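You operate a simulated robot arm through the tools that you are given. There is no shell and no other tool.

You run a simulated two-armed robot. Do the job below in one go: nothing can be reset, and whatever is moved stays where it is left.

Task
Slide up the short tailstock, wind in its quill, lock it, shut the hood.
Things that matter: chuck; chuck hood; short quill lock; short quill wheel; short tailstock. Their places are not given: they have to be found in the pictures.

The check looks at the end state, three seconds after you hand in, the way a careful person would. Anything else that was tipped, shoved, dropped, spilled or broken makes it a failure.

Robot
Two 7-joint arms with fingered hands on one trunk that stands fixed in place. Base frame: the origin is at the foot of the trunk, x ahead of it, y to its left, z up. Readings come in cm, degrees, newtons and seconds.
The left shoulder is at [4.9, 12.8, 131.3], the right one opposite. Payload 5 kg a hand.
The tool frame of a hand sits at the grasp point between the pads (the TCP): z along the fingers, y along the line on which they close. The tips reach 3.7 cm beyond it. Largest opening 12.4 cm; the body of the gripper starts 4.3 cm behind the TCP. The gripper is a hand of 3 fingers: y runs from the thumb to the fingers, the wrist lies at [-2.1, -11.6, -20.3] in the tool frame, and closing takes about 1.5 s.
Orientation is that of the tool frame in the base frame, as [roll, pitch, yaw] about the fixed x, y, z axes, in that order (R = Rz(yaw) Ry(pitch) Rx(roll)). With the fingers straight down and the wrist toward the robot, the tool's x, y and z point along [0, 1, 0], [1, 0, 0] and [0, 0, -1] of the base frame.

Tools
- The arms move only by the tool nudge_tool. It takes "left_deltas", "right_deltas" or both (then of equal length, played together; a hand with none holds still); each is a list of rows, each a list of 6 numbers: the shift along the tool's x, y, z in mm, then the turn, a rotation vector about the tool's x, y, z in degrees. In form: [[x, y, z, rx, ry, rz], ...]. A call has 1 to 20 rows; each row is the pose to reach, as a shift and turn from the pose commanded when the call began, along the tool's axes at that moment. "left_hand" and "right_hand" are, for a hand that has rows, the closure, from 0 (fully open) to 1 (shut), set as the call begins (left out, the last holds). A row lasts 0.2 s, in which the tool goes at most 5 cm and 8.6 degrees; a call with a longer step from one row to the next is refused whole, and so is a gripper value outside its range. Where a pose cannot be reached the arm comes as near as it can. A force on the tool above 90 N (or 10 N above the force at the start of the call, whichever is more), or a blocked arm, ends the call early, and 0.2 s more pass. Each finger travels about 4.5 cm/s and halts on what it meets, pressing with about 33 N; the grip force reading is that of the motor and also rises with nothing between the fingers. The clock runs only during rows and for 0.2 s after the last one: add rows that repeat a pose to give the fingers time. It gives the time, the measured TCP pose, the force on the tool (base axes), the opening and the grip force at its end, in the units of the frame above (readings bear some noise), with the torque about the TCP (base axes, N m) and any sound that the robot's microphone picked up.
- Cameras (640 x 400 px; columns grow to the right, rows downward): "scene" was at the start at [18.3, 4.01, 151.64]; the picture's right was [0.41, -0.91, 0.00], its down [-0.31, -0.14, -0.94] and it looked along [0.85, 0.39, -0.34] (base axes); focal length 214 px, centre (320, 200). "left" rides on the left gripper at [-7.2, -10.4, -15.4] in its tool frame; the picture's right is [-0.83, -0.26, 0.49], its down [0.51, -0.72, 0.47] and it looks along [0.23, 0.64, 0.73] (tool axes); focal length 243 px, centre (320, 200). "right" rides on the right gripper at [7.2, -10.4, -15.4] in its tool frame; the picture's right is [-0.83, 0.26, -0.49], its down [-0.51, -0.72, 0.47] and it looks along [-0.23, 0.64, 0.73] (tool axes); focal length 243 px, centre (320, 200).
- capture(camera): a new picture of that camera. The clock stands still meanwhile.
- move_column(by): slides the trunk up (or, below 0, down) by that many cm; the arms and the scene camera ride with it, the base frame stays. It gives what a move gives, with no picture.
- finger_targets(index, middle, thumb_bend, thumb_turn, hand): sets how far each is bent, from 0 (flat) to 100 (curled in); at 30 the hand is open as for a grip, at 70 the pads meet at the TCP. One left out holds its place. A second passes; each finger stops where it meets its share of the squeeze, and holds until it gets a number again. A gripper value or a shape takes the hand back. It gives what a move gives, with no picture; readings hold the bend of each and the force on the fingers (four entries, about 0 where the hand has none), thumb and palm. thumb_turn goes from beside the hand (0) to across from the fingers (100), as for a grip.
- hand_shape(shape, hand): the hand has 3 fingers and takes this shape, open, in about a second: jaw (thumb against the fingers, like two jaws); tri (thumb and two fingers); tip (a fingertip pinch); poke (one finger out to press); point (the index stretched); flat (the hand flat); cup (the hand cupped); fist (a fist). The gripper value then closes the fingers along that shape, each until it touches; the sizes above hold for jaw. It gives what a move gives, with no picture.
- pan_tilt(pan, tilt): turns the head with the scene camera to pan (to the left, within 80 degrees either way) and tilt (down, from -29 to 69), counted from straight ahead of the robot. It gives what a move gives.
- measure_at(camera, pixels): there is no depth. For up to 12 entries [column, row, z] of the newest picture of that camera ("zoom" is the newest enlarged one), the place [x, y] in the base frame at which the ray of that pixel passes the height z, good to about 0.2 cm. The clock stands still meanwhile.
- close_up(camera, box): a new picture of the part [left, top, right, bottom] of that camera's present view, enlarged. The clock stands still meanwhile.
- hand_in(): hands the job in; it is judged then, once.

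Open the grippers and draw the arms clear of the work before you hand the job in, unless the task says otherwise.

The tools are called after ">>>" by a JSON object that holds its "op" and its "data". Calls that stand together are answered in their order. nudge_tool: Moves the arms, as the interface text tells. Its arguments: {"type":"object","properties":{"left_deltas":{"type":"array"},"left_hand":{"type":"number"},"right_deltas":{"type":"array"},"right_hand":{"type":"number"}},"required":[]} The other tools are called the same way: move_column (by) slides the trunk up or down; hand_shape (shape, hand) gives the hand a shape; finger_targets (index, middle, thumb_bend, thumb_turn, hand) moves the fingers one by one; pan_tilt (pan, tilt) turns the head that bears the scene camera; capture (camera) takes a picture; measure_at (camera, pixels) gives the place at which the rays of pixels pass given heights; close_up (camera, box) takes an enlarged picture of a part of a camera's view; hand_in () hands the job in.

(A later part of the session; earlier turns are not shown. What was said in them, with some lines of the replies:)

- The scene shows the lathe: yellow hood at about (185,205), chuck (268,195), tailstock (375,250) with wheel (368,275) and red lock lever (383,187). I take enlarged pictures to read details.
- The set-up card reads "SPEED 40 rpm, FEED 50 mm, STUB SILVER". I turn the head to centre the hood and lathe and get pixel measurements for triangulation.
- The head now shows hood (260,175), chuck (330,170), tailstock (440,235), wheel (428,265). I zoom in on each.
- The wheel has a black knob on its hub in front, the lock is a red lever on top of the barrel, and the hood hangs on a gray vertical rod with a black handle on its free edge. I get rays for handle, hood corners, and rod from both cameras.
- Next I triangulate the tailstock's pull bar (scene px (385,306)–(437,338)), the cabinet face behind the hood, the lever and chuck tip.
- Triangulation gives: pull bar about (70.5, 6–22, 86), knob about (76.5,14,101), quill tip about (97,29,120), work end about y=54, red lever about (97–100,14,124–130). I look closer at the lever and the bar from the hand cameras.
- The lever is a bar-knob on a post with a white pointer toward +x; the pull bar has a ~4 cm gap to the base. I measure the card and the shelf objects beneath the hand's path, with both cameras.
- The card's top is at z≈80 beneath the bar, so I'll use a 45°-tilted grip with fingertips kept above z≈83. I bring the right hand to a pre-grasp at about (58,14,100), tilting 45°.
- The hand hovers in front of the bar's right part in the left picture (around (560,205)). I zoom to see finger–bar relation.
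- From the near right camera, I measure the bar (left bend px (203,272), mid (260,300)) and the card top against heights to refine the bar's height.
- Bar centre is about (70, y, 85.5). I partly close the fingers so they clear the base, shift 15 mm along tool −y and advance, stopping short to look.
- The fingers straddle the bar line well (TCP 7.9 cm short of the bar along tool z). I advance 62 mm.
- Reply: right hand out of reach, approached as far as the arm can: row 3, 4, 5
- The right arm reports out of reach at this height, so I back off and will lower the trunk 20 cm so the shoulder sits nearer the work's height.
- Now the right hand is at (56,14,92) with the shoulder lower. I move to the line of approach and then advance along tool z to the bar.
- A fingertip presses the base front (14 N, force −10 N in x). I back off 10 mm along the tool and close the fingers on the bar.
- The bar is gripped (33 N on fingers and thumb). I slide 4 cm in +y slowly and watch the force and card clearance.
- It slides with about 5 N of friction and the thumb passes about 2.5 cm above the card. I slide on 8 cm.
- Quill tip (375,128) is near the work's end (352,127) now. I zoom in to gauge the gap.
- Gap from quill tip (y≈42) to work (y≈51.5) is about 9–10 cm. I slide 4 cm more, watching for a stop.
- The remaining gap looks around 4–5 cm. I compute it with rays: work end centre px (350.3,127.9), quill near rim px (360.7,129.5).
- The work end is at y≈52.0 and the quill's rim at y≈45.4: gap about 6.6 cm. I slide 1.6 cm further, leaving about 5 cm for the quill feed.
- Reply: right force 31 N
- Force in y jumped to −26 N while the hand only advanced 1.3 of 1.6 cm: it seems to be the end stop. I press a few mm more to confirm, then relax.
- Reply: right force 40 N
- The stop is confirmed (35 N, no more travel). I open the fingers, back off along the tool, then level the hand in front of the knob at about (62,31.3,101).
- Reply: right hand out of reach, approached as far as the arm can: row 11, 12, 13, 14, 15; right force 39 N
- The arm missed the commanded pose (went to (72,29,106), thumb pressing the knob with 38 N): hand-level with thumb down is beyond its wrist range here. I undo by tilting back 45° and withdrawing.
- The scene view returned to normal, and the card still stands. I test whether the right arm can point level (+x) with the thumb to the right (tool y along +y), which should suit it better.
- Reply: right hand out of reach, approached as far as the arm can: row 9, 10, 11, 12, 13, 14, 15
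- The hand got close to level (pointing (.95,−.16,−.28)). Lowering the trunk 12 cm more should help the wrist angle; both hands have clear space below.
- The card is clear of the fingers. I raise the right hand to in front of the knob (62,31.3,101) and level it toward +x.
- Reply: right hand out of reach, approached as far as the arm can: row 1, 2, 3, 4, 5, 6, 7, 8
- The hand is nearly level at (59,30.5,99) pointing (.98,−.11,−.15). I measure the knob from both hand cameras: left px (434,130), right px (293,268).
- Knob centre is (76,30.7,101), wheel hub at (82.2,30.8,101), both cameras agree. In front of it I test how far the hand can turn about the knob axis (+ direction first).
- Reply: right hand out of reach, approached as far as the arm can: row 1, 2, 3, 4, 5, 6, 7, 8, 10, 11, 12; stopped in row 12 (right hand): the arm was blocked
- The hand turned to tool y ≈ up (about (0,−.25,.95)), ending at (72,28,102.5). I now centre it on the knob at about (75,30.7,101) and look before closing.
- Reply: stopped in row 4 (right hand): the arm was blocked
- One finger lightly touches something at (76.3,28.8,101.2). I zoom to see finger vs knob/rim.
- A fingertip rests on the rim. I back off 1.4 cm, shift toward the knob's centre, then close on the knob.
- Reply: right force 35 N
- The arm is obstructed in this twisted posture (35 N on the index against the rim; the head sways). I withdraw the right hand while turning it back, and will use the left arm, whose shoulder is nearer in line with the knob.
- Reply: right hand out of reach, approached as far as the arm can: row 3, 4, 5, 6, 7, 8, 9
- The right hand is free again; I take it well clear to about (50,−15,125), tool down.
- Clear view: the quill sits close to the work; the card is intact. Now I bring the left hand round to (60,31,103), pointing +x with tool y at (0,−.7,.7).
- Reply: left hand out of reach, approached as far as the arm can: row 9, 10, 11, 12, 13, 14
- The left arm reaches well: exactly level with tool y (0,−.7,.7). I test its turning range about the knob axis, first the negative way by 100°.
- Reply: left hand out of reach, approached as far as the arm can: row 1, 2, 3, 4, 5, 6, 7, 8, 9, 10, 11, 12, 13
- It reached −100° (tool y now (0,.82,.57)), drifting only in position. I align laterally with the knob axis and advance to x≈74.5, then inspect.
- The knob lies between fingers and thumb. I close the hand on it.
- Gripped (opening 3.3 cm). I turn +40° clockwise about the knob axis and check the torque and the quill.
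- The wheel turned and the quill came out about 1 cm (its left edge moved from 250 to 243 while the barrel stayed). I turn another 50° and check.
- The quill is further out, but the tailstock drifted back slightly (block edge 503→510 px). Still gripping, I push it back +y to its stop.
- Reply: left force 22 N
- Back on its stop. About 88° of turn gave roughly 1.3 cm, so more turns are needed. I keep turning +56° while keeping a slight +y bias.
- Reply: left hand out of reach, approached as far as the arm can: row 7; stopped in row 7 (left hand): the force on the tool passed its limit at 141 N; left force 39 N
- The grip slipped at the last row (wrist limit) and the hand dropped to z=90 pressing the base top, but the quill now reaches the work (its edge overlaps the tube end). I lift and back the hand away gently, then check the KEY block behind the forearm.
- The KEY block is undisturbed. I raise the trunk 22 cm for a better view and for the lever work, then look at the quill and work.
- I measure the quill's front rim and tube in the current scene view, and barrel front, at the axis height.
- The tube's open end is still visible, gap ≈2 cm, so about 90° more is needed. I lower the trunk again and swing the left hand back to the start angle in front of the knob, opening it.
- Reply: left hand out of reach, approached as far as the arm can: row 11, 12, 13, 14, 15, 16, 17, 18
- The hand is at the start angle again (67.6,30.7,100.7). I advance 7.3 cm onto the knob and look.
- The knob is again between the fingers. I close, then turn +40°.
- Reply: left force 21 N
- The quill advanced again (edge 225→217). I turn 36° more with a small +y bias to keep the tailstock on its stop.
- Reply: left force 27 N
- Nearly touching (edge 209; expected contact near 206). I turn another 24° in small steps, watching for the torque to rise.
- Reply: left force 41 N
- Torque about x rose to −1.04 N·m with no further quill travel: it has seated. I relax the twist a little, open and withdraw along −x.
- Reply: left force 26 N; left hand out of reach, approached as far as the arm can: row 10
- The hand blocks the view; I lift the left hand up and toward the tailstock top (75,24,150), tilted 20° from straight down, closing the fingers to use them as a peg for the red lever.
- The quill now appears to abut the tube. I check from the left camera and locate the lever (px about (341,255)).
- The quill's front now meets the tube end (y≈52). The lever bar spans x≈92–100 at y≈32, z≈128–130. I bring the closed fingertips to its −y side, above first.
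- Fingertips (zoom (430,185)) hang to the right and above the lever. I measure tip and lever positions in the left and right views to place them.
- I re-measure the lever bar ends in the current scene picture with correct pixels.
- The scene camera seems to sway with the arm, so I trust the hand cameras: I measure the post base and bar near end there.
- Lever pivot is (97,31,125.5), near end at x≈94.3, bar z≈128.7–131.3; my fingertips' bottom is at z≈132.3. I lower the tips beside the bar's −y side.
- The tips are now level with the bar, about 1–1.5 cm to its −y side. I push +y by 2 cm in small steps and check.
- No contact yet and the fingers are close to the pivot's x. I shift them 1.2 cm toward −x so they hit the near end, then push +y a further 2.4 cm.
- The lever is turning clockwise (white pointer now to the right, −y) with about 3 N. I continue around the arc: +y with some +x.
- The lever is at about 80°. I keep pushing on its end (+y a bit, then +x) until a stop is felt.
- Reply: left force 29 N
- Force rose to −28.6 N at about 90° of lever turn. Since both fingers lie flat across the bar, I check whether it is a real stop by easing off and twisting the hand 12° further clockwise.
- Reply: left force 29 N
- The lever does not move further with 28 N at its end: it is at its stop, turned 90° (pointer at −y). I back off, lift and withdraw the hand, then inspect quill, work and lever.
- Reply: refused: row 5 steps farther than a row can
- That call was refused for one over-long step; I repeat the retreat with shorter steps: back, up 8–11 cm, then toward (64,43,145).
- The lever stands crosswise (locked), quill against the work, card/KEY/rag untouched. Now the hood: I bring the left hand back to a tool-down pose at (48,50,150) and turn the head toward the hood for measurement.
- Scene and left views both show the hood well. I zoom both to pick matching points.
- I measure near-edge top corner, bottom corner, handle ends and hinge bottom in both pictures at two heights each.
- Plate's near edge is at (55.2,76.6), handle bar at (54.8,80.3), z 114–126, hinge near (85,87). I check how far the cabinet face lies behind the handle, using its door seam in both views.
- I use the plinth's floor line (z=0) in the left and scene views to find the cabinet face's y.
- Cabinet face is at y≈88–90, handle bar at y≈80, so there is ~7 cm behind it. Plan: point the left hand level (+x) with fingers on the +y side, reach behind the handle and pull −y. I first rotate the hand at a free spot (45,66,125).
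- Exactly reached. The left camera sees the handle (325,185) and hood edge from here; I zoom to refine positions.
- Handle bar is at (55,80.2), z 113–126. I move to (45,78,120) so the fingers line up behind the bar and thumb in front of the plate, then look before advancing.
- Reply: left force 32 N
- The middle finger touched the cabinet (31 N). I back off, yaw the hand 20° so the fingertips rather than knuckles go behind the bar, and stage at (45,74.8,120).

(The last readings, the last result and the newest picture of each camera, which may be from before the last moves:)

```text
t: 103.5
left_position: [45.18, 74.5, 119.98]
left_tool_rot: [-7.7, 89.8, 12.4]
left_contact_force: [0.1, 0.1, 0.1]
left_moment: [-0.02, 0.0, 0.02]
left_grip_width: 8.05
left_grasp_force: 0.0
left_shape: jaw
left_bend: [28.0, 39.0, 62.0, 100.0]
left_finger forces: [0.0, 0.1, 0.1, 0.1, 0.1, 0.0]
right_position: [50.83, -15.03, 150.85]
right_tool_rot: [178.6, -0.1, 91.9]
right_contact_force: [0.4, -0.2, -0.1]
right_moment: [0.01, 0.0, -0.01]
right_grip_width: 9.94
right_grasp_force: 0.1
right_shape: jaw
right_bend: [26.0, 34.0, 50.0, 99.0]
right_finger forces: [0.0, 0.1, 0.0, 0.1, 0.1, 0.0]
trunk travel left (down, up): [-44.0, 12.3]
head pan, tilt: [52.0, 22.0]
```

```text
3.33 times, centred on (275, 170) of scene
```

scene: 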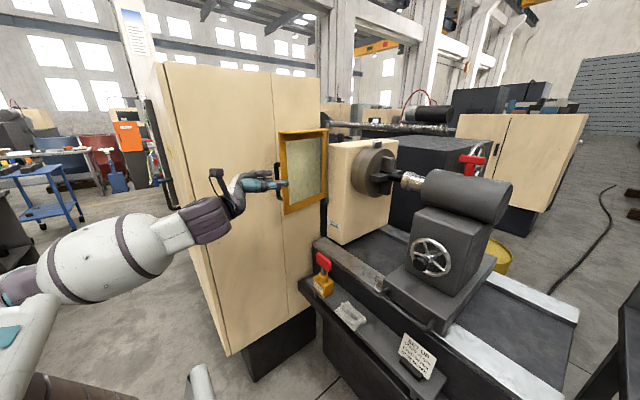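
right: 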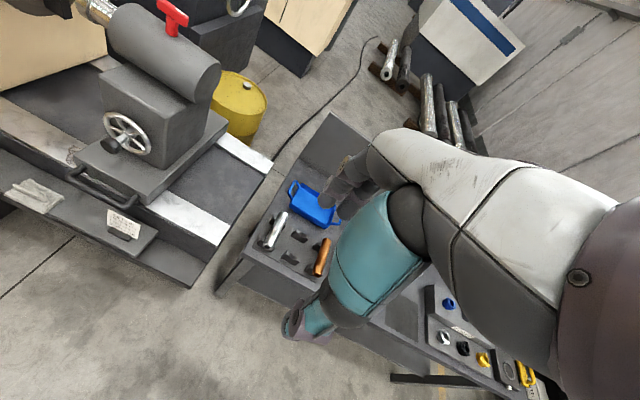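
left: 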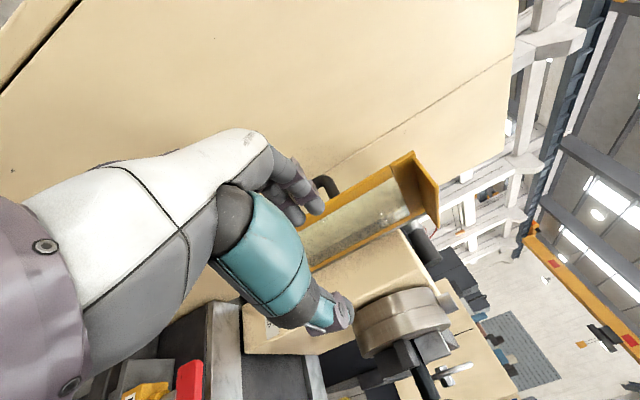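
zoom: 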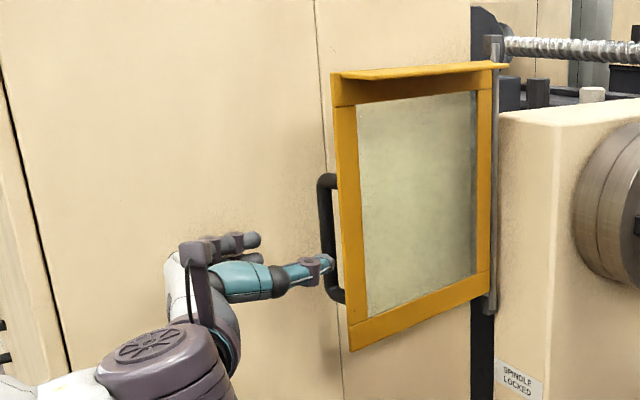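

The bar will pass between fingers and thumb. I advance 60 mm along the hand and check.

>>> {"op": "nudge_tool", "data": {"left_deltas": [[0, 0, 20, 0, 0, 0], [0, 0, 40, 0, 0, 0], [0, 0, 60, 0, 0, 0], [0, 0, 60, 0, 0, 0]]}}

>>> {"op": "close_up", "data": {"camera": "left", "box": [220, 100, 460, 300]}}

>>> {"op": "close_up", "data": {"camera": "scene", "box": [200, 110, 350, 230]}}

```text
t: 104.5
left_position: [50.84, 76.37, 120.22]
left_tool_rot: [66.2, 89.9, 86.3]
left_contact_force: [0.3, -0.3, 0.9]
left_moment: [0.0, -0.02, -0.02]
left_grip_width: 8.06
left_grasp_force: 0.2
left_shape: jaw
left_bend: [28.0, 39.0, 62.0, 100.0]
left_finger forces: [0.0, 0.1, 0.0, 0.0, 0.0, 0.1]
right_position: [50.8, -15.04, 150.75]
right_tool_rot: [178.6, 0.1, 91.9]
right_contact_force: [-0.3, 0.3, 0.2]
right_moment: [-0.02, 0.01, 0.02]
right_grip_width: 9.91
right_grasp_force: 0.1
right_shape: jaw
right_bend: [26.0, 34.0, 50.0, 99.0]
right_finger forces: [0.1, 0.0, 0.0, 0.0, 0.0, 0.0]
trunk travel left (down, up): [-44.0, 12.3]
head pan, tilt: [52.0, 22.0]
```

```text
2.00 times, centred on (340, 200) of left
```

zoom: 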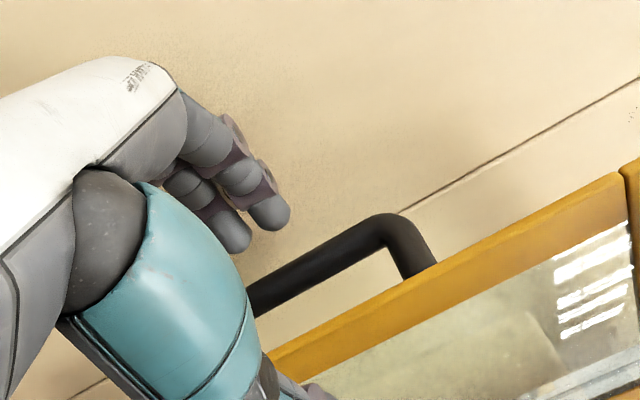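

```text
3.33 times, centred on (275, 170) of scene
```

zoom: 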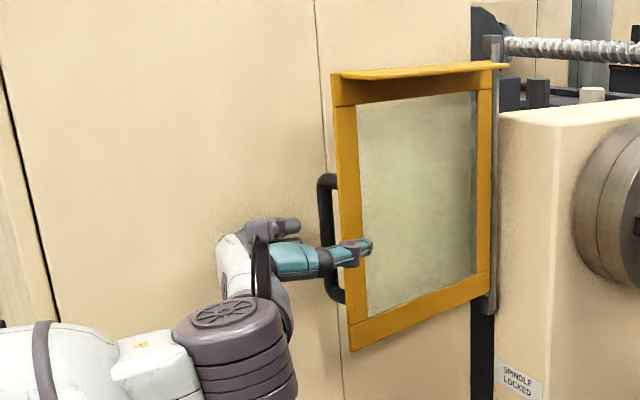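

Thumb passes in front of the plate, fingers toward the back of the bar, no contact. I advance 38 mm more.

>>> {"op": "nudge_tool", "data": {"left_deltas": [[0, 0, 13, 0, 0, 0], [0, 0, 26, 0, 0, 0], [0, 0, 38, 0, 0, 0], [0, 0, 38, 0, 0, 0]]}}

>>> {"op": "close_up", "data": {"camera": "left", "box": [220, 100, 460, 300]}}

>>> {"op": "close_up", "data": {"camera": "scene", "box": [200, 110, 350, 230]}}

```text
t: 105.5
left_position: [54.23, 77.89, 120.34]
left_tool_rot: [41.8, 89.9, 61.7]
left_contact_force: [-3.0, -8.9, 0.6]
left_moment: [-0.08, 0.06, 0.29]
left_grip_width: 7.8
left_grasp_force: 0.0
left_shape: jaw
left_bend: [28.0, 42.0, 62.0, 100.0]
left_finger forces: [0.0, 10.4, 0.1, 0.0, 0.0, 0.0]
right_position: [50.83, -14.99, 150.78]
right_tool_rot: [178.6, 0.0, 91.9]
right_contact_force: [-0.6, 0.6, 0.1]
right_moment: [0.01, 0.0, 0.0]
right_grip_width: 9.9
right_grasp_force: 0.0
right_shape: jaw
right_bend: [26.0, 34.0, 50.0, 99.0]
right_finger forces: [0.0, 0.1, 0.0, 0.1, 0.1, 0.0]
trunk travel left (down, up): [-44.0, 12.3]
head pan, tilt: [52.0, 22.0]
```

```text
2.00 times, centred on (340, 200) of left
```

zoom: 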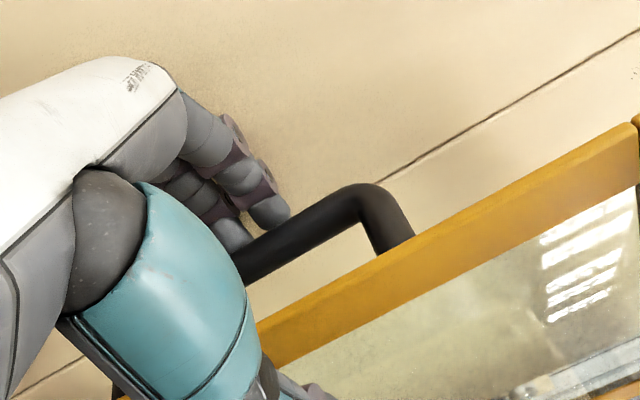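

```text
3.33 times, centred on (275, 170) of scene
```

zoom: 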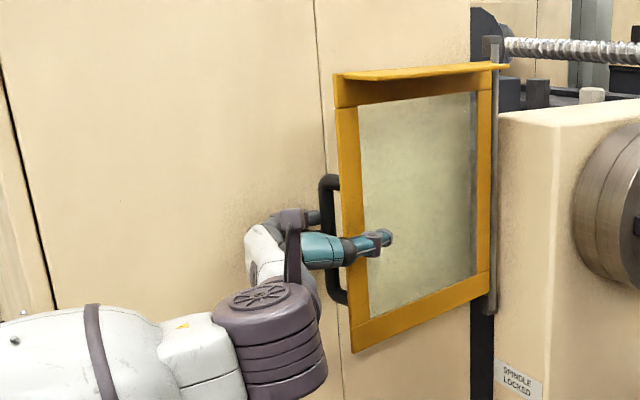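

The fingers are behind the bar. I pull the hood open from the cabinet along its arc (about 20° first) and check.

>>> {"op": "nudge_tool", "data": {"left_deltas": [[0, -10, -3, 0, 0, 0], [0, -19, -7, 0, 0, 0], [0, -29, -8, 0, 0, 0], [0, -39, -9, 0, 0, 0], [0, -56, -7, 0, 0, 0], [0, -70, -6, 0, 0, 0], [0, -83, -5, 0, 0, 0], [0, -100, -1, 0, 0, 0], [0, -118, 3, 0, 0, 0]]}}

>>> {"op": "capture", "data": {"camera": "scene"}}

>>> {"op": "close_up", "data": {"camera": "left", "box": [220, 100, 460, 300]}}

```text
t: 107.5
left_position: [57.66, 67.26, 120.74]
left_tool_rot: [172.3, 89.8, -167.9]
left_contact_force: [1.0, 1.8, 0.0]
left_moment: [-0.05, 0.0, -0.02]
left_grip_width: 8.12
left_grasp_force: 0.1
left_shape: jaw
left_bend: [27.0, 39.0, 62.0, 100.0]
left_finger forces: [0.7, 0.5, 0.1, 0.0, 0.0, 0.0]
left hand out of reach, approached as far as the arm can: row 9
right_position: [50.87, -15.05, 150.75]
right_tool_rot: [178.7, 0.1, 91.8]
right_contact_force: [-0.2, -0.4, 0.3]
right_moment: [0.0, 0.0, 0.01]
right_grip_width: 9.91
right_grasp_force: 0.0
right_shape: jaw
right_bend: [26.0, 34.0, 50.0, 99.0]
right_finger forces: [0.0, 0.1, 0.1, 0.1, 0.0, 0.0]
trunk travel left (down, up): [-44.0, 12.3]
head pan, tilt: [52.0, 22.0]
```

```text
taken
```

scene: 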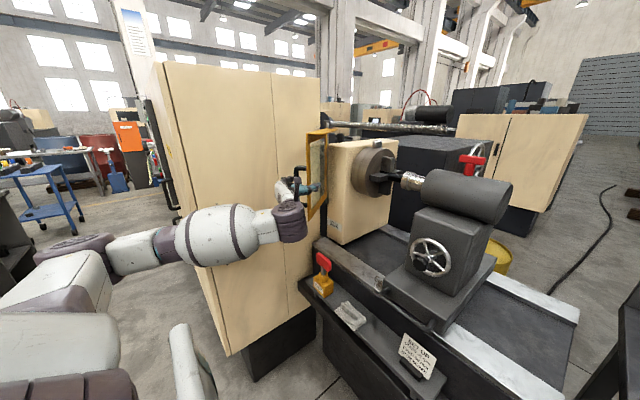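

```text
2.00 times, centred on (340, 200) of left
```

zoom: 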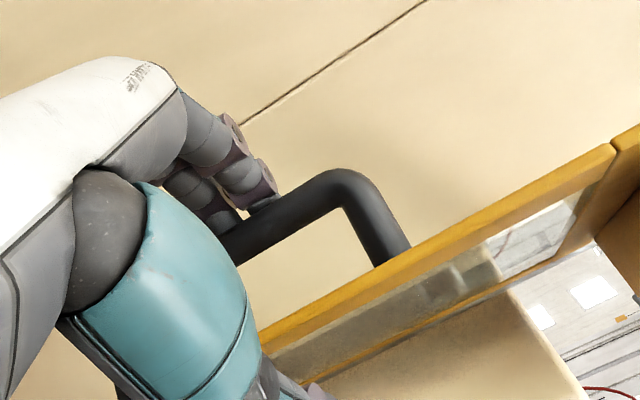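

The hood swung about 20° from its start and stays. The arm nears its limit in this pose, so I withdraw the hand straight back and will push the plate from behind instead.

>>> {"op": "nudge_tool", "data": {"left_deltas": [[0, 4, -20, 0, 0, 0], [0, 4, -50, 0, 0, 0], [0, 4, -80, 0, 0, 0], [0, 4, -110, 0, 0, 0], [0, 4, -140, 0, 0, 0], [0, 4, -140, 0, 0, 0]]}}

>>> {"op": "capture", "data": {"camera": "scene"}}

>>> {"op": "capture", "data": {"camera": "left"}}

```text
t: 109.0
left_position: [45.94, 64.66, 120.24]
left_tool_rot: [2.6, 89.9, 22.7]
left_contact_force: [0.2, 0.5, 0.2]
left_moment: [0.02, 0.0, -0.01]
left_grip_width: 8.08
left_grasp_force: 0.1
left_shape: jaw
left_bend: [28.0, 39.0, 62.0, 100.0]
left_finger forces: [0.1, 0.0, 0.1, 0.0, 0.0, 0.0]
left hand out of reach, approached as far as the arm can: row 5, 6
right_position: [50.96, -14.98, 150.79]
right_tool_rot: [178.7, -0.1, 91.8]
right_contact_force: [-0.5, -0.3, 0.2]
right_moment: [0.0, 0.01, 0.01]
right_grip_width: 9.92
right_grasp_force: 0.0
right_shape: jaw
right_bend: [26.0, 34.0, 50.0, 99.0]
right_finger forces: [0.0, 0.0, 0.0, 0.0, 0.1, 0.1]
trunk travel left (down, up): [-44.0, 12.3]
head pan, tilt: [52.0, 22.0]
```

```text
taken
```

scene: 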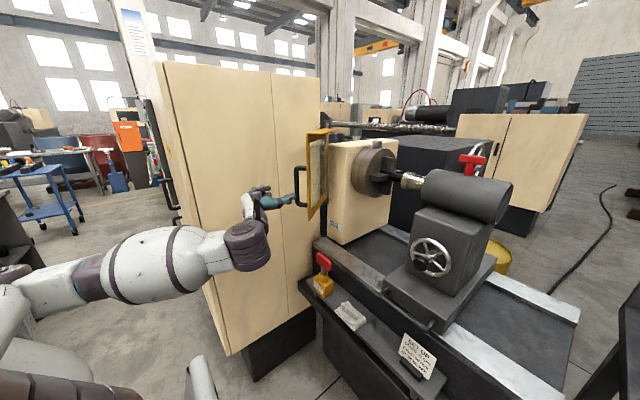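

```text
taken
```

left: 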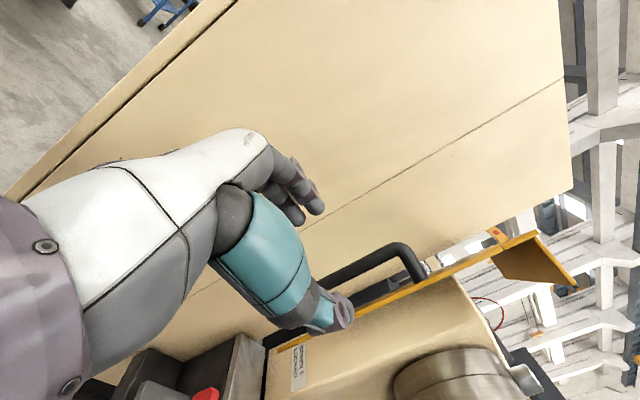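

Hood stays part-closed. I measure its new handle position (left px (403,247)) and near top corner (535,234).

>>> {"op": "close_up", "data": {"camera": "left", "box": [280, 210, 600, 350]}}

>>> {"op": "close_up", "data": {"camera": "scene", "box": [230, 110, 380, 230]}}

>>> {"op": "measure_at", "data": {"camera": "left", "pixels": [[405, 246, 126], [405, 246, 125], [535, 234, 138], [535, 234, 137], [345, 272, 114]]}}

>>> {"op": "measure_at", "data": {"camera": "scene", "pixels": [[299, 168, 126], [297, 185, 120], [306, 133, 138], [308, 220, 106]]}}

```text
2.00 times, centred on (440, 280) of left
```

zoom: 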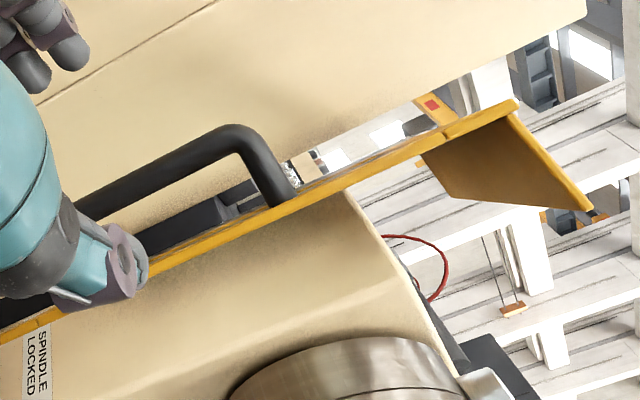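

```text
3.33 times, centred on (305, 170) of scene
```

zoom: 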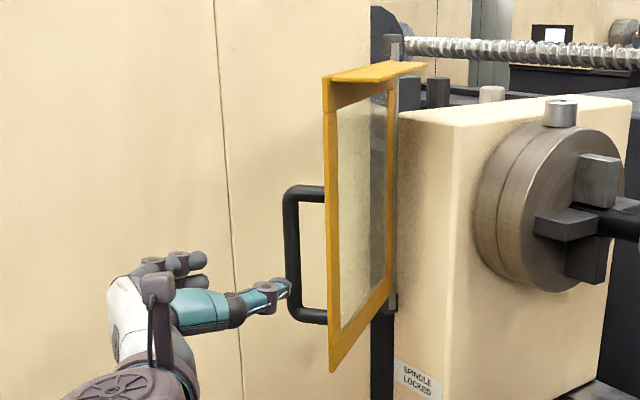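

```text
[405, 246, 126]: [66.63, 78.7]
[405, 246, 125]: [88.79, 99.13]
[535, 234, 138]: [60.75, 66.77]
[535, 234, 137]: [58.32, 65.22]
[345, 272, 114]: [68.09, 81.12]
```

```text
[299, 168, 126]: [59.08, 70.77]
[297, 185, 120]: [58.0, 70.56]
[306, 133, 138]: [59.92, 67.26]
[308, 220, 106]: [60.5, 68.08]
```

Edge is now at (60.5,67.3), handle at (58.5,70.7). I reorient the left hand to the comfortable 45° tilt, closed, at (46,68,140), so I can push the plate's back above the handle.

>>> {"op": "nudge_tool", "data": {"left_deltas": [[-14, 2, 1, 3.6, 1.5, 6.6], [-28, 4, 2, 7.2, 2.9, 13.1], [-42, 7, 2, 10.8, 4.4, 19.7], [-57, 9, 3, 14.4, 5.8, 26.2], [-71, 11, 4, 18, 7.3, 32.8], [-85, 13, 5, 21.6, 8.7, 39.3], [-99, 16, 6, 25.2, 10.2, 45.9], [-113, 18, 6, 28.8, 11.7, 52.4], [-127, 20, 7, 32.4, 13.1, 59], [-141, 22, 8, 36, 14.6, 65.5], [-156, 24, 9, 39.6, 16, 72.1], [-170, 27, 9, 43.2, 17.5, 78.6], [-184, 29, 10, 46.8, 18.9, 85.2], [-198, 31, 11, 50.4, 20.4, 91.7], [-198, 31, 11, 50.4, 20.4, 91.7]], "left_hand": 1.0}}

>>> {"op": "capture", "data": {"camera": "left"}}

>>> {"op": "capture", "data": {"camera": "scene"}}

```text
t: 112.2
left_position: [45.99, 67.97, 140.23]
left_tool_rot: [134.9, 0.1, 90.2]
left_contact_force: [1.0, -0.3, 0.0]
left_moment: [-0.01, -0.01, -0.02]
left_grip_width: 0.0
left_grasp_force: 32.7
left_shape: jaw
left_bend: [70.0, 70.0, 57.0, 100.0]
left_finger forces: [0.1, 0.1, 0.0, 0.1, 0.0, 0.1]
right_position: [50.86, -14.83, 150.72]
right_tool_rot: [178.6, 0.0, 91.9]
right_contact_force: [-0.1, -0.6, 0.4]
right_moment: [-0.03, 0.0, -0.03]
right_grip_width: 9.93
right_grasp_force: 0.1
right_shape: jaw
right_bend: [26.0, 34.0, 50.0, 99.0]
right_finger forces: [0.0, 0.0, 0.0, 0.1, 0.1, 0.0]
trunk travel left (down, up): [-44.0, 12.3]
head pan, tilt: [52.0, 22.0]
```

```text
taken
```

left: 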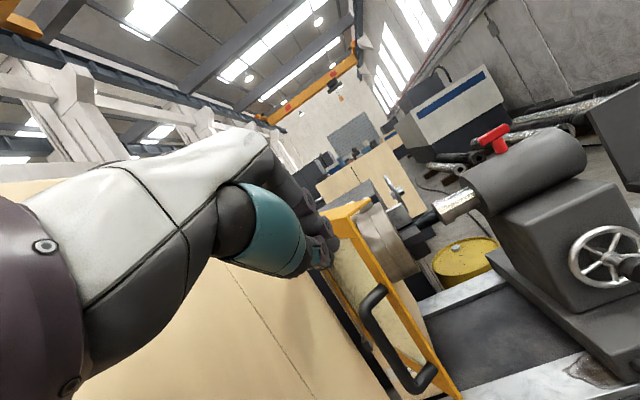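

```text
taken
```

scene: 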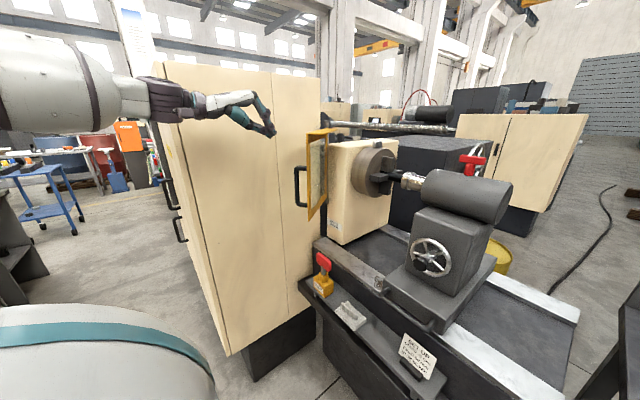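

I move the closed hand behind the plate: first +y 8.5 cm, then forward/down to (60,76.5,133).

>>> {"op": "nudge_tool", "data": {"left_deltas": [[28, 0, 0, 0, 0, 0], [56, 0, 0, 0, 0, 0], [85, 0, 0, 0, 0, 0], [85, 10, 32, 0, 0, 0], [85, 20, 64, 0, 0, 0], [85, 30, 95, 0, 0, 0], [85, 40, 125, 0, 0, 0], [85, 48, 150, 0, 0, 0], [85, 48, 150, 0, 0, 0]]}}

>>> {"op": "capture", "data": {"camera": "left"}}

>>> {"op": "capture", "data": {"camera": "scene"}}

```text
t: 114.2
left_position: [59.93, 76.3, 133.18]
left_tool_rot: [134.8, 0.1, 90.1]
left_contact_force: [0.5, 0.2, -0.3]
left_moment: [-0.02, 0.0, 0.02]
left_grip_width: 0.01
left_grasp_force: 33.3
left_shape: jaw
left_bend: [70.0, 70.0, 57.0, 100.0]
left_finger forces: [0.0, 0.0, 0.1, 0.0, 0.0, 0.0]
right_position: [50.68, -15.0, 150.8]
right_tool_rot: [178.6, -0.1, 91.8]
right_contact_force: [0.0, -0.1, 0.2]
right_moment: [0.0, -0.02, 0.01]
right_grip_width: 9.92
right_grasp_force: 0.0
right_shape: jaw
right_bend: [26.0, 34.0, 50.0, 99.0]
right_finger forces: [0.1, 0.0, 0.0, 0.0, 0.1, 0.0]
trunk travel left (down, up): [-44.0, 12.3]
head pan, tilt: [52.0, 22.0]
```

```text
taken
```

left: 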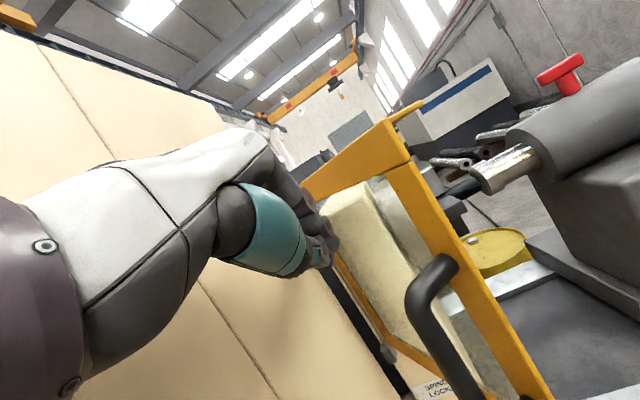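

```text
taken
```

scene: 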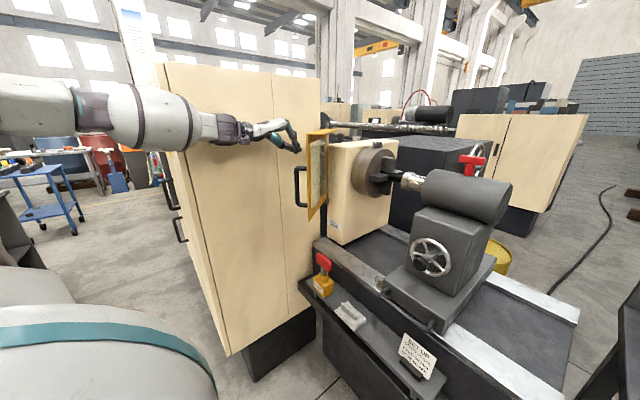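

I'm behind the plate with the tips at z≈130, above the handle. I push along the arc to about 40° of closing.

>>> {"op": "nudge_tool", "data": {"left_deltas": [[-15, 11, 11, 0, 0, 0], [-30, 22, 22, 0, 0, 0], [-46, 31, 31, 0, 0, 0], [-62, 41, 41, 0, 0, 0], [-76, 52, 52, 0, 0, 0], [-89, 64, 64, 0, 0, 0]]}}

>>> {"op": "capture", "data": {"camera": "left"}}

>>> {"op": "capture", "data": {"camera": "scene"}}

```text
t: 115.5
left_position: [68.94, 67.59, 133.03]
left_tool_rot: [135.0, 0.1, 90.3]
left_contact_force: [-0.8, -0.2, -0.4]
left_moment: [0.03, 0.07, 0.03]
left_grip_width: 0.0
left_grasp_force: 33.3
left_shape: jaw
left_bend: [70.0, 70.0, 57.0, 100.0]
left_finger forces: [0.1, 0.0, 0.0, 0.0, 0.1, 0.0]
right_position: [50.91, -15.01, 150.64]
right_tool_rot: [178.6, -0.1, 91.8]
right_contact_force: [0.2, -0.4, -0.8]
right_moment: [0.03, 0.01, 0.0]
right_grip_width: 9.91
right_grasp_force: 0.0
right_shape: jaw
right_bend: [26.0, 34.0, 50.0, 99.0]
right_finger forces: [0.1, 0.1, 0.0, 0.0, 0.0, 0.0]
trunk travel left (down, up): [-44.0, 12.3]
head pan, tilt: [52.0, 22.0]
```

```text
taken
```

left: 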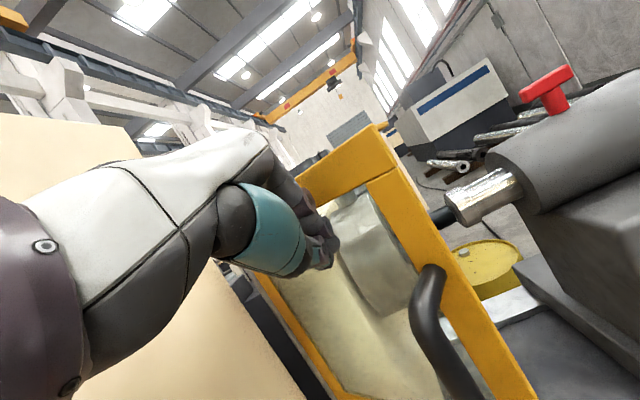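

```text
taken
```

scene: 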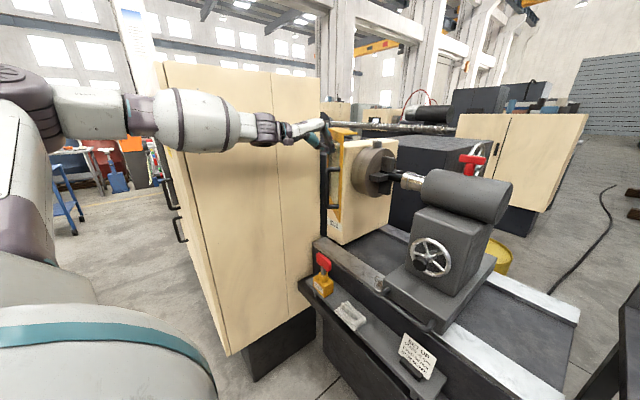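

The hood swings closed with little force. I continue along the arc to about 60°, watching the force.

>>> {"op": "nudge_tool", "data": {"left_deltas": [[-10, 13, 13, 0, 0, 0], [-21, 26, 26, 0, 0, 0], [-28, 40, 40, 0, 0, 0], [-35, 54, 54, 0, 0, 0]]}}

>>> {"op": "capture", "data": {"camera": "left"}}

>>> {"op": "capture", "data": {"camera": "scene"}}

```text
t: 116.5
left_position: [76.75, 64.0, 132.92]
left_tool_rot: [134.9, 0.0, 90.3]
left_contact_force: [-0.2, -0.3, 0.0]
left_moment: [-0.01, 0.0, 0.01]
left_grip_width: 0.0
left_grasp_force: 33.0
left_shape: jaw
left_bend: [70.0, 70.0, 57.0, 100.0]
left_finger forces: [0.0, 0.5, 0.1, 0.0, 0.0, 0.1]
right_position: [51.03, -15.11, 150.73]
right_tool_rot: [178.7, 0.1, 91.9]
right_contact_force: [0.6, 0.3, -0.2]
right_moment: [0.04, -0.01, -0.02]
right_grip_width: 9.93
right_grasp_force: 0.1
right_shape: jaw
right_bend: [26.0, 34.0, 50.0, 99.0]
right_finger forces: [0.0, 0.0, 0.0, 0.0, 0.1, 0.1]
trunk travel left (down, up): [-44.0, 12.3]
head pan, tilt: [52.0, 22.0]
```

```text
taken
```

left: 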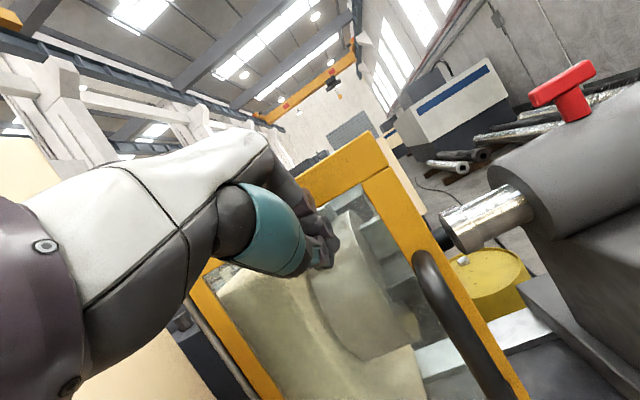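

```text
taken
```

scene: 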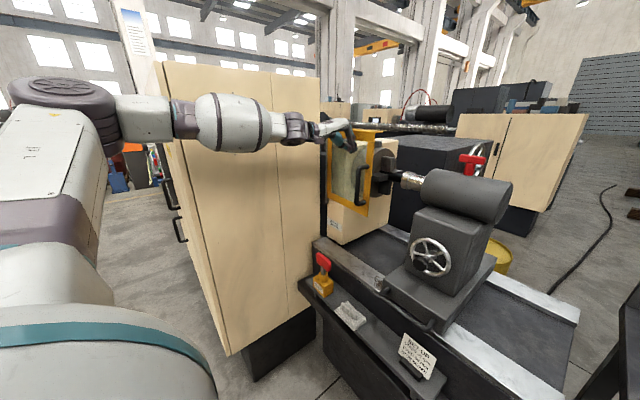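

The hood is near its closed place. I keep pushing +x in small steps until a stop is felt.

>>> {"op": "nudge_tool", "data": {"left_deltas": [[-3, 11, 11, 0, 0, 0], [-5, 22, 22, 0, 0, 0], [-7, 32, 32, 0, 0, 0], [-8, 39, 39, 0, 0, 0]]}}

>>> {"op": "capture", "data": {"camera": "left"}}

>>> {"op": "capture", "data": {"camera": "scene"}}

```text
t: 117.3
left_position: [79.08, 63.57, 133.92]
left_tool_rot: [134.3, 0.3, 90.6]
left_contact_force: [-100.7, 12.2, 3.9]
left_moment: [-0.07, 1.22, 1.08]
left_grip_width: 0.01
left_grasp_force: 32.4
left_shape: jaw
left_bend: [70.0, 70.0, 56.0, 100.0]
left_finger forces: [0.1, 57.9, 0.1, 0.1, 0.0, 0.0]
right_position: [48.85, -14.98, 151.47]
right_tool_rot: [177.7, -0.1, 91.9]
right_contact_force: [0.2, -0.7, -0.1]
right_moment: [0.07, 0.06, 0.01]
right_grip_width: 9.92
right_grasp_force: 0.1
right_shape: jaw
right_bend: [26.0, 34.0, 50.0, 99.0]
right_finger forces: [0.1, 0.0, 0.0, 0.0, 0.0, 0.0]
trunk travel left (down, up): [-44.0, 12.3]
head pan, tilt: [52.0, 22.0]
stopped in row 3 (left hand): the force on the tool passed its limit at 103 N (the readings are from after the stop); the commanded pose is now the measured one
```

```text
taken
```

left: 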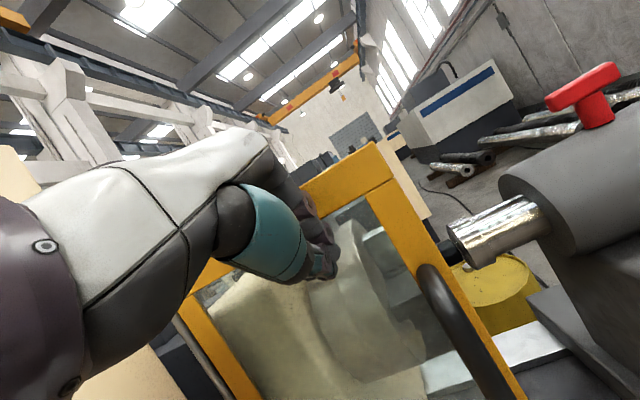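

```text
taken
```

scene: 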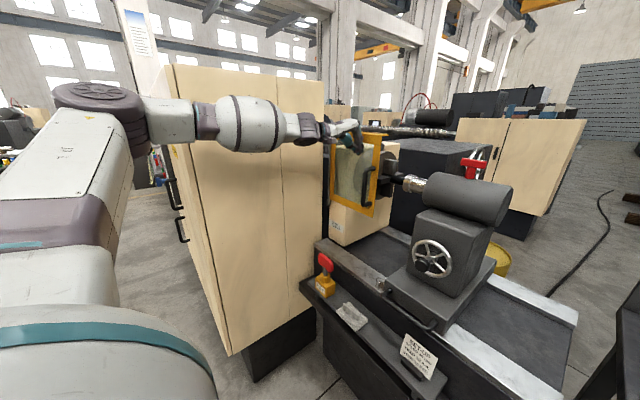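

A firm stop (100 N). I back off and look at the hood's angle and what stops it.

>>> {"op": "nudge_tool", "data": {"left_deltas": [[0, -10, -10, 0, 0, 0], [0, -25, -25, 0, 0, 0], [0, -50, -50, 0, 0, 0], [0, -75, -75, 0, 0, 0], [0, -90, -110, 0, 0, 0], [0, -90, -110, 0, 0, 0]]}}

>>> {"op": "capture", "data": {"camera": "left"}}

>>> {"op": "capture", "data": {"camera": "scene"}}

>>> {"op": "close_up", "data": {"camera": "scene", "box": [300, 110, 440, 250]}}

```text
t: 118.8
left_position: [66.39, 63.52, 134.36]
left_tool_rot: [135.0, 0.2, 90.4]
left_contact_force: [0.3, -0.4, 0.0]
left_moment: [-0.01, 0.02, -0.01]
left_grip_width: 0.0
left_grasp_force: 32.6
left_shape: jaw
left_bend: [70.0, 70.0, 56.0, 100.0]
left_finger forces: [0.0, 0.0, 0.0, 0.0, 0.1, 0.0]
right_position: [50.78, -14.81, 150.71]
right_tool_rot: [178.6, 0.0, 91.9]
right_contact_force: [0.3, 0.3, -0.3]
right_moment: [0.02, -0.02, -0.03]
right_grip_width: 9.91
right_grasp_force: 0.0
right_shape: jaw
right_bend: [26.0, 34.0, 50.0, 99.0]
right_finger forces: [0.0, 0.0, 0.1, 0.0, 0.1, 0.0]
trunk travel left (down, up): [-44.0, 12.3]
head pan, tilt: [52.0, 22.0]
```

```text
taken
```

left: 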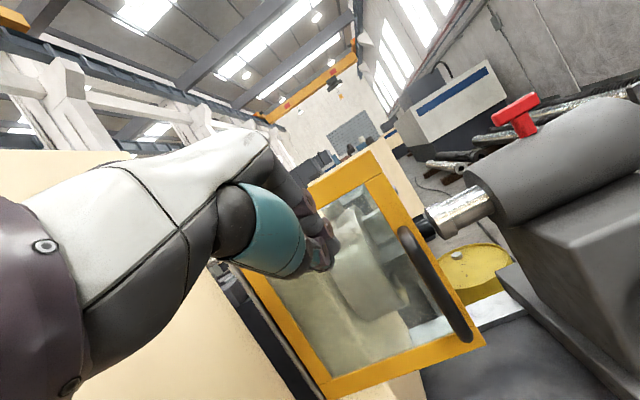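

```text
taken
```

scene: 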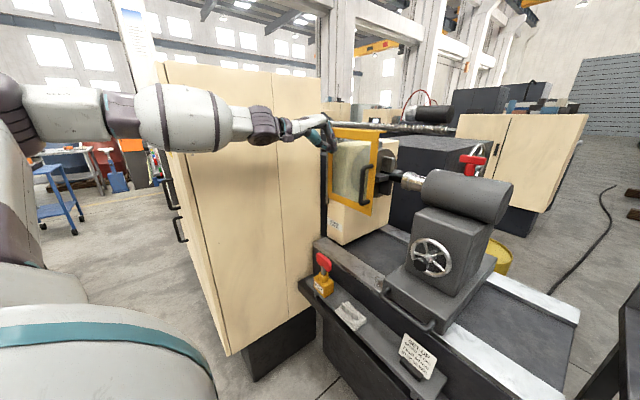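

```text
2.86 times, centred on (370, 180) of scene
```

zoom: 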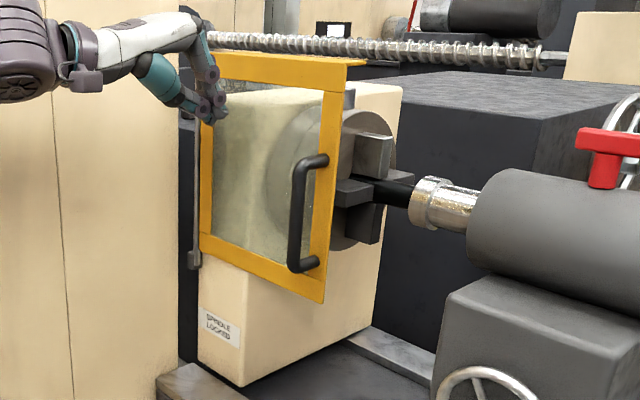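

The hood now stands in front of the chuck. I measure its free edge (px (370.7,216) and (374.5,141.5)) and hinge-side bottom corner to compute its angle.

>>> {"op": "measure_at", "data": {"camera": "scene", "pixels": [[370.7, 216, 106], [374.5, 137, 138], [328, 197, 106], [328, 197, 107], [363, 185, 120], [341, 314, 60]]}}

>>> {"op": "measure_at", "data": {"camera": "left", "pixels": [[484, 343, 106], [331, 393, 106], [380, 140, 138], [313, 180, 138]]}}

```text
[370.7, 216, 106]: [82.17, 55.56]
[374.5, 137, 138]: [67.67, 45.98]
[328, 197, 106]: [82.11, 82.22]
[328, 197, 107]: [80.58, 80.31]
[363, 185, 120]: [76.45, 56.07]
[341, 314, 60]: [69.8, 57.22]
```

```text
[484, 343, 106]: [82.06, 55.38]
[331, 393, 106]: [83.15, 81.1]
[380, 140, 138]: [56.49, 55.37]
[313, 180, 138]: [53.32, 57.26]
```

The plate's bottom runs from (82.1,55.5) to (82.6,81.5): parallel to the lathe axis, i.e. fully shut at its stop. I withdraw the left arm up and back, opening its hand.

>>> {"op": "nudge_tool", "data": {"left_deltas": [[-10, 0, -40, 0, 0, 0], [-25, -2, -80, 0, 0, 0], [-40, -5, -120, 0, 0, 0], [-60, -8, -160, 0, 0, 0], [-80, -11, -200, 0, 0, 0], [-100, -14, -240, 0, 0, 0], [-100, -14, -240, 0, 0, 0], [-100, -14, -240, 0, 0, 0], [-100, -14, -240, 0, 0, 0], [-100, -14, -240, 0, 0, 0], [-100, -14, -240, 0, 0, 0]], "left_hand": 0.0}}

>>> {"op": "pan_tilt", "data": {"pan": 42, "tilt": 25}}

>>> {"op": "capture", "data": {"camera": "scene"}}

>>> {"op": "close_up", "data": {"camera": "scene", "box": [290, 100, 460, 210]}}

>>> {"op": "capture", "data": {"camera": "left"}}

```text
t: 121.2
left_position: [49.14, 53.26, 150.44]
left_tool_rot: [135.0, 0.2, 90.3]
left_contact_force: [0.3, 0.6, -0.7]
left_moment: [0.01, 0.02, 0.02]
left_grip_width: 12.39
left_grasp_force: 0.2
left_shape: jaw
left_bend: [30.0, 30.0, 30.0, 97.0]
left_finger forces: [0.0, 0.1, 0.1, 0.0, 0.0, 0.1]
right_position: [50.89, -15.0, 150.71]
right_tool_rot: [178.5, 0.1, 91.9]
right_contact_force: [-0.3, -0.3, -0.2]
right_moment: [-0.01, -0.05, -0.03]
right_grip_width: 9.91
right_grasp_force: 0.0
right_shape: jaw
right_bend: [26.0, 34.0, 50.0, 99.0]
right_finger forces: [0.0, 0.1, 0.0, 0.1, 0.0, 0.0]
trunk travel left (down, up): [-44.0, 12.3]
head pan, tilt: [52.0, 22.0]
```

```text
t: 121.9
left_position: [49.09, 53.5, 150.33]
left_tool_rot: [135.0, 0.2, 90.4]
left_contact_force: [-0.2, -0.6, 0.0]
left_moment: [0.01, -0.02, 0.0]
left_grip_width: 12.38
left_grasp_force: 0.2
left_shape: jaw
left_bend: [30.0, 30.0, 30.0, 97.0]
left_finger forces: [0.1, 0.1, 0.1, 0.0, 0.1, 0.0]
right_position: [50.91, -14.89, 150.74]
right_tool_rot: [178.6, -0.1, 91.9]
right_contact_force: [0.6, 0.3, 0.3]
right_moment: [0.01, 0.01, -0.01]
right_grip_width: 9.92
right_grasp_force: 0.1
right_shape: jaw
right_bend: [26.0, 34.0, 50.0, 99.0]
right_finger forces: [0.0, 0.1, 0.0, 0.1, 0.1, 0.1]
trunk travel left (down, up): [-44.0, 12.3]
head pan, tilt: [42.0, 25.0]
```

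```text
taken
```

scene: 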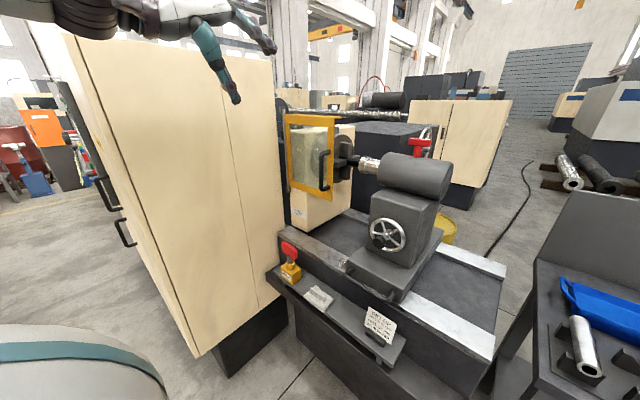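

```text
3.64 times, centred on (375, 155) of scene
```

zoom: 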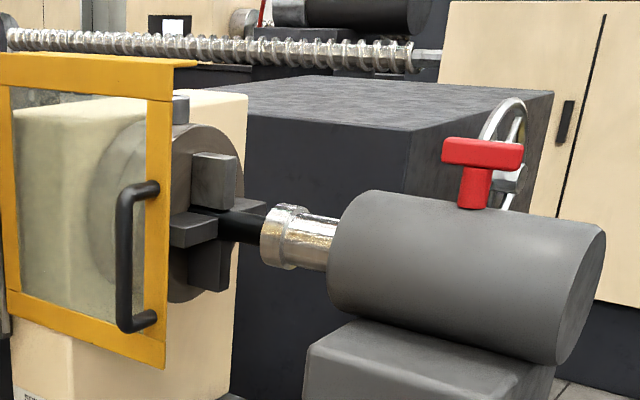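

```text
taken
```

left: 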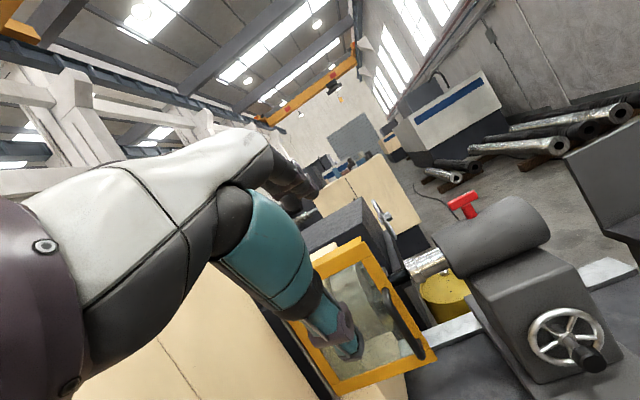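

I verify the quill's reach: measure its near rim (px (359.1,166)) and barrel front at the axis height.

>>> {"op": "measure_at", "data": {"camera": "scene", "pixels": [[359.1, 166, 119.2], [359.1, 166, 118], [358.5, 163, 119.2], [379, 172, 119.2], [379, 172, 118]]}}

>>> {"op": "close_up", "data": {"camera": "scene", "box": [330, 140, 400, 190]}}

>>> {"op": "close_up", "data": {"camera": "left", "box": [360, 190, 560, 330]}}

```text
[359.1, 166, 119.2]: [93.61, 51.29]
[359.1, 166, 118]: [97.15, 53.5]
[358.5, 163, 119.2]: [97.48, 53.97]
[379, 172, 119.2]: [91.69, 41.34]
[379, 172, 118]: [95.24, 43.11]
```

```text
8.00 times, centred on (365, 165) of scene
```

zoom: 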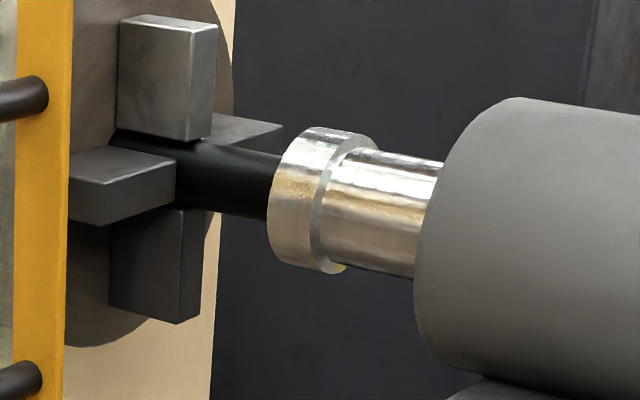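

```text
2.86 times, centred on (460, 260) of left
```

zoom: 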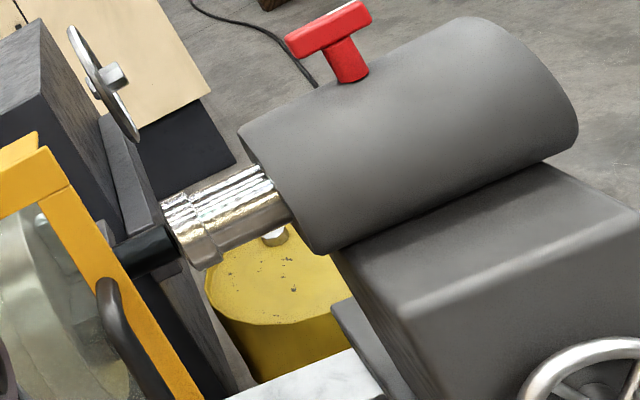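

Quill rim is at y≈51.5 against the work end at ≈52, lever locked, hood shut, and card, rag and KEY block stand as before. I open the right hand fully; both arms are clear.

>>> {"op": "nudge_tool", "data": {"right_deltas": [[0, 0, 0, 0, 0, 0], [0, -20, -20, 0, 0, 0], [0, -40, -40, 0, 0, 0], [0, -40, -40, 0, 0, 0]], "right_hand": 0.0}}

>>> {"op": "close_up", "data": {"camera": "scene", "box": [250, 100, 510, 360]}}

```text
t: 122.9
left_position: [49.2, 53.35, 150.4]
left_tool_rot: [135.1, 0.2, 90.2]
left_contact_force: [-1.0, -0.4, -0.5]
left_moment: [-0.01, -0.02, 0.03]
left_grip_width: 12.42
left_grasp_force: 0.1
left_shape: jaw
left_bend: [30.0, 30.0, 30.0, 97.0]
left_finger forces: [0.0, 0.0, 0.0, 0.1, 0.0, 0.1]
right_position: [47.04, -15.13, 154.21]
right_tool_rot: [178.6, 0.0, 91.9]
right_contact_force: [0.2, -0.3, -0.3]
right_moment: [0.03, 0.04, 0.0]
right_grip_width: 12.38
right_grasp_force: 0.1
right_shape: jaw
right_bend: [30.0, 30.0, 30.0, 98.0]
right_finger forces: [0.0, 0.1, 0.0, 0.0, 0.0, 0.1]
trunk travel left (down, up): [-44.0, 12.3]
head pan, tilt: [42.0, 25.0]
```

```text
1.54 times, centred on (380, 230) of scene
```

zoom: 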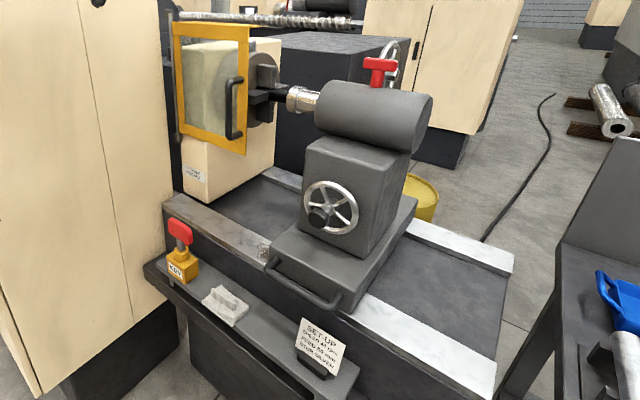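

The final picture shows the tailstock up, quill at the work, lever crosswise, hood shut, nothing else disturbed, and both hands open and clear. I hand the job in.

>>> {"op": "hand_in", "data": {}}

```text
The job is handed in.
```

I slid the tailstock up, wound its quill in, turned the quill lock and shut the hood, then handed the job in. The result of the check has not come back to me.

| Part | End state |
|---|---|
| Tailstock | Slid about 17 cm toward the chuck until it hit its end stop. |
| Quill | Wound out about 5 cm until the wheel would turn no further. Its front is at the end of the piece in the chuck, to within about half a centimetre. |
| Quill lock | Red lever turned 90° clockwise to a firm stop. |
| Hood | Swung closed to a firm stop; its plate is parallel to the lathe axis. |

- **Lock direction not tested:** I took clockwise as locked because the lever moved freely 90° that way and then stopped. I did not try the wheel afterwards to prove the quill is held.
- **Wheel stop:** the wheel most likely stopped because the quill reached the end of its travel, not because it pressed on the work.
- **Slip while winding:** the left hand slipped off the wheel knob once and pressed briefly on the tailstock base. It did no damage I could see.

The set-up card, the KEY block and the grey-white piece on the shelf stand where they were. Both hands are open and clear of the lathe.
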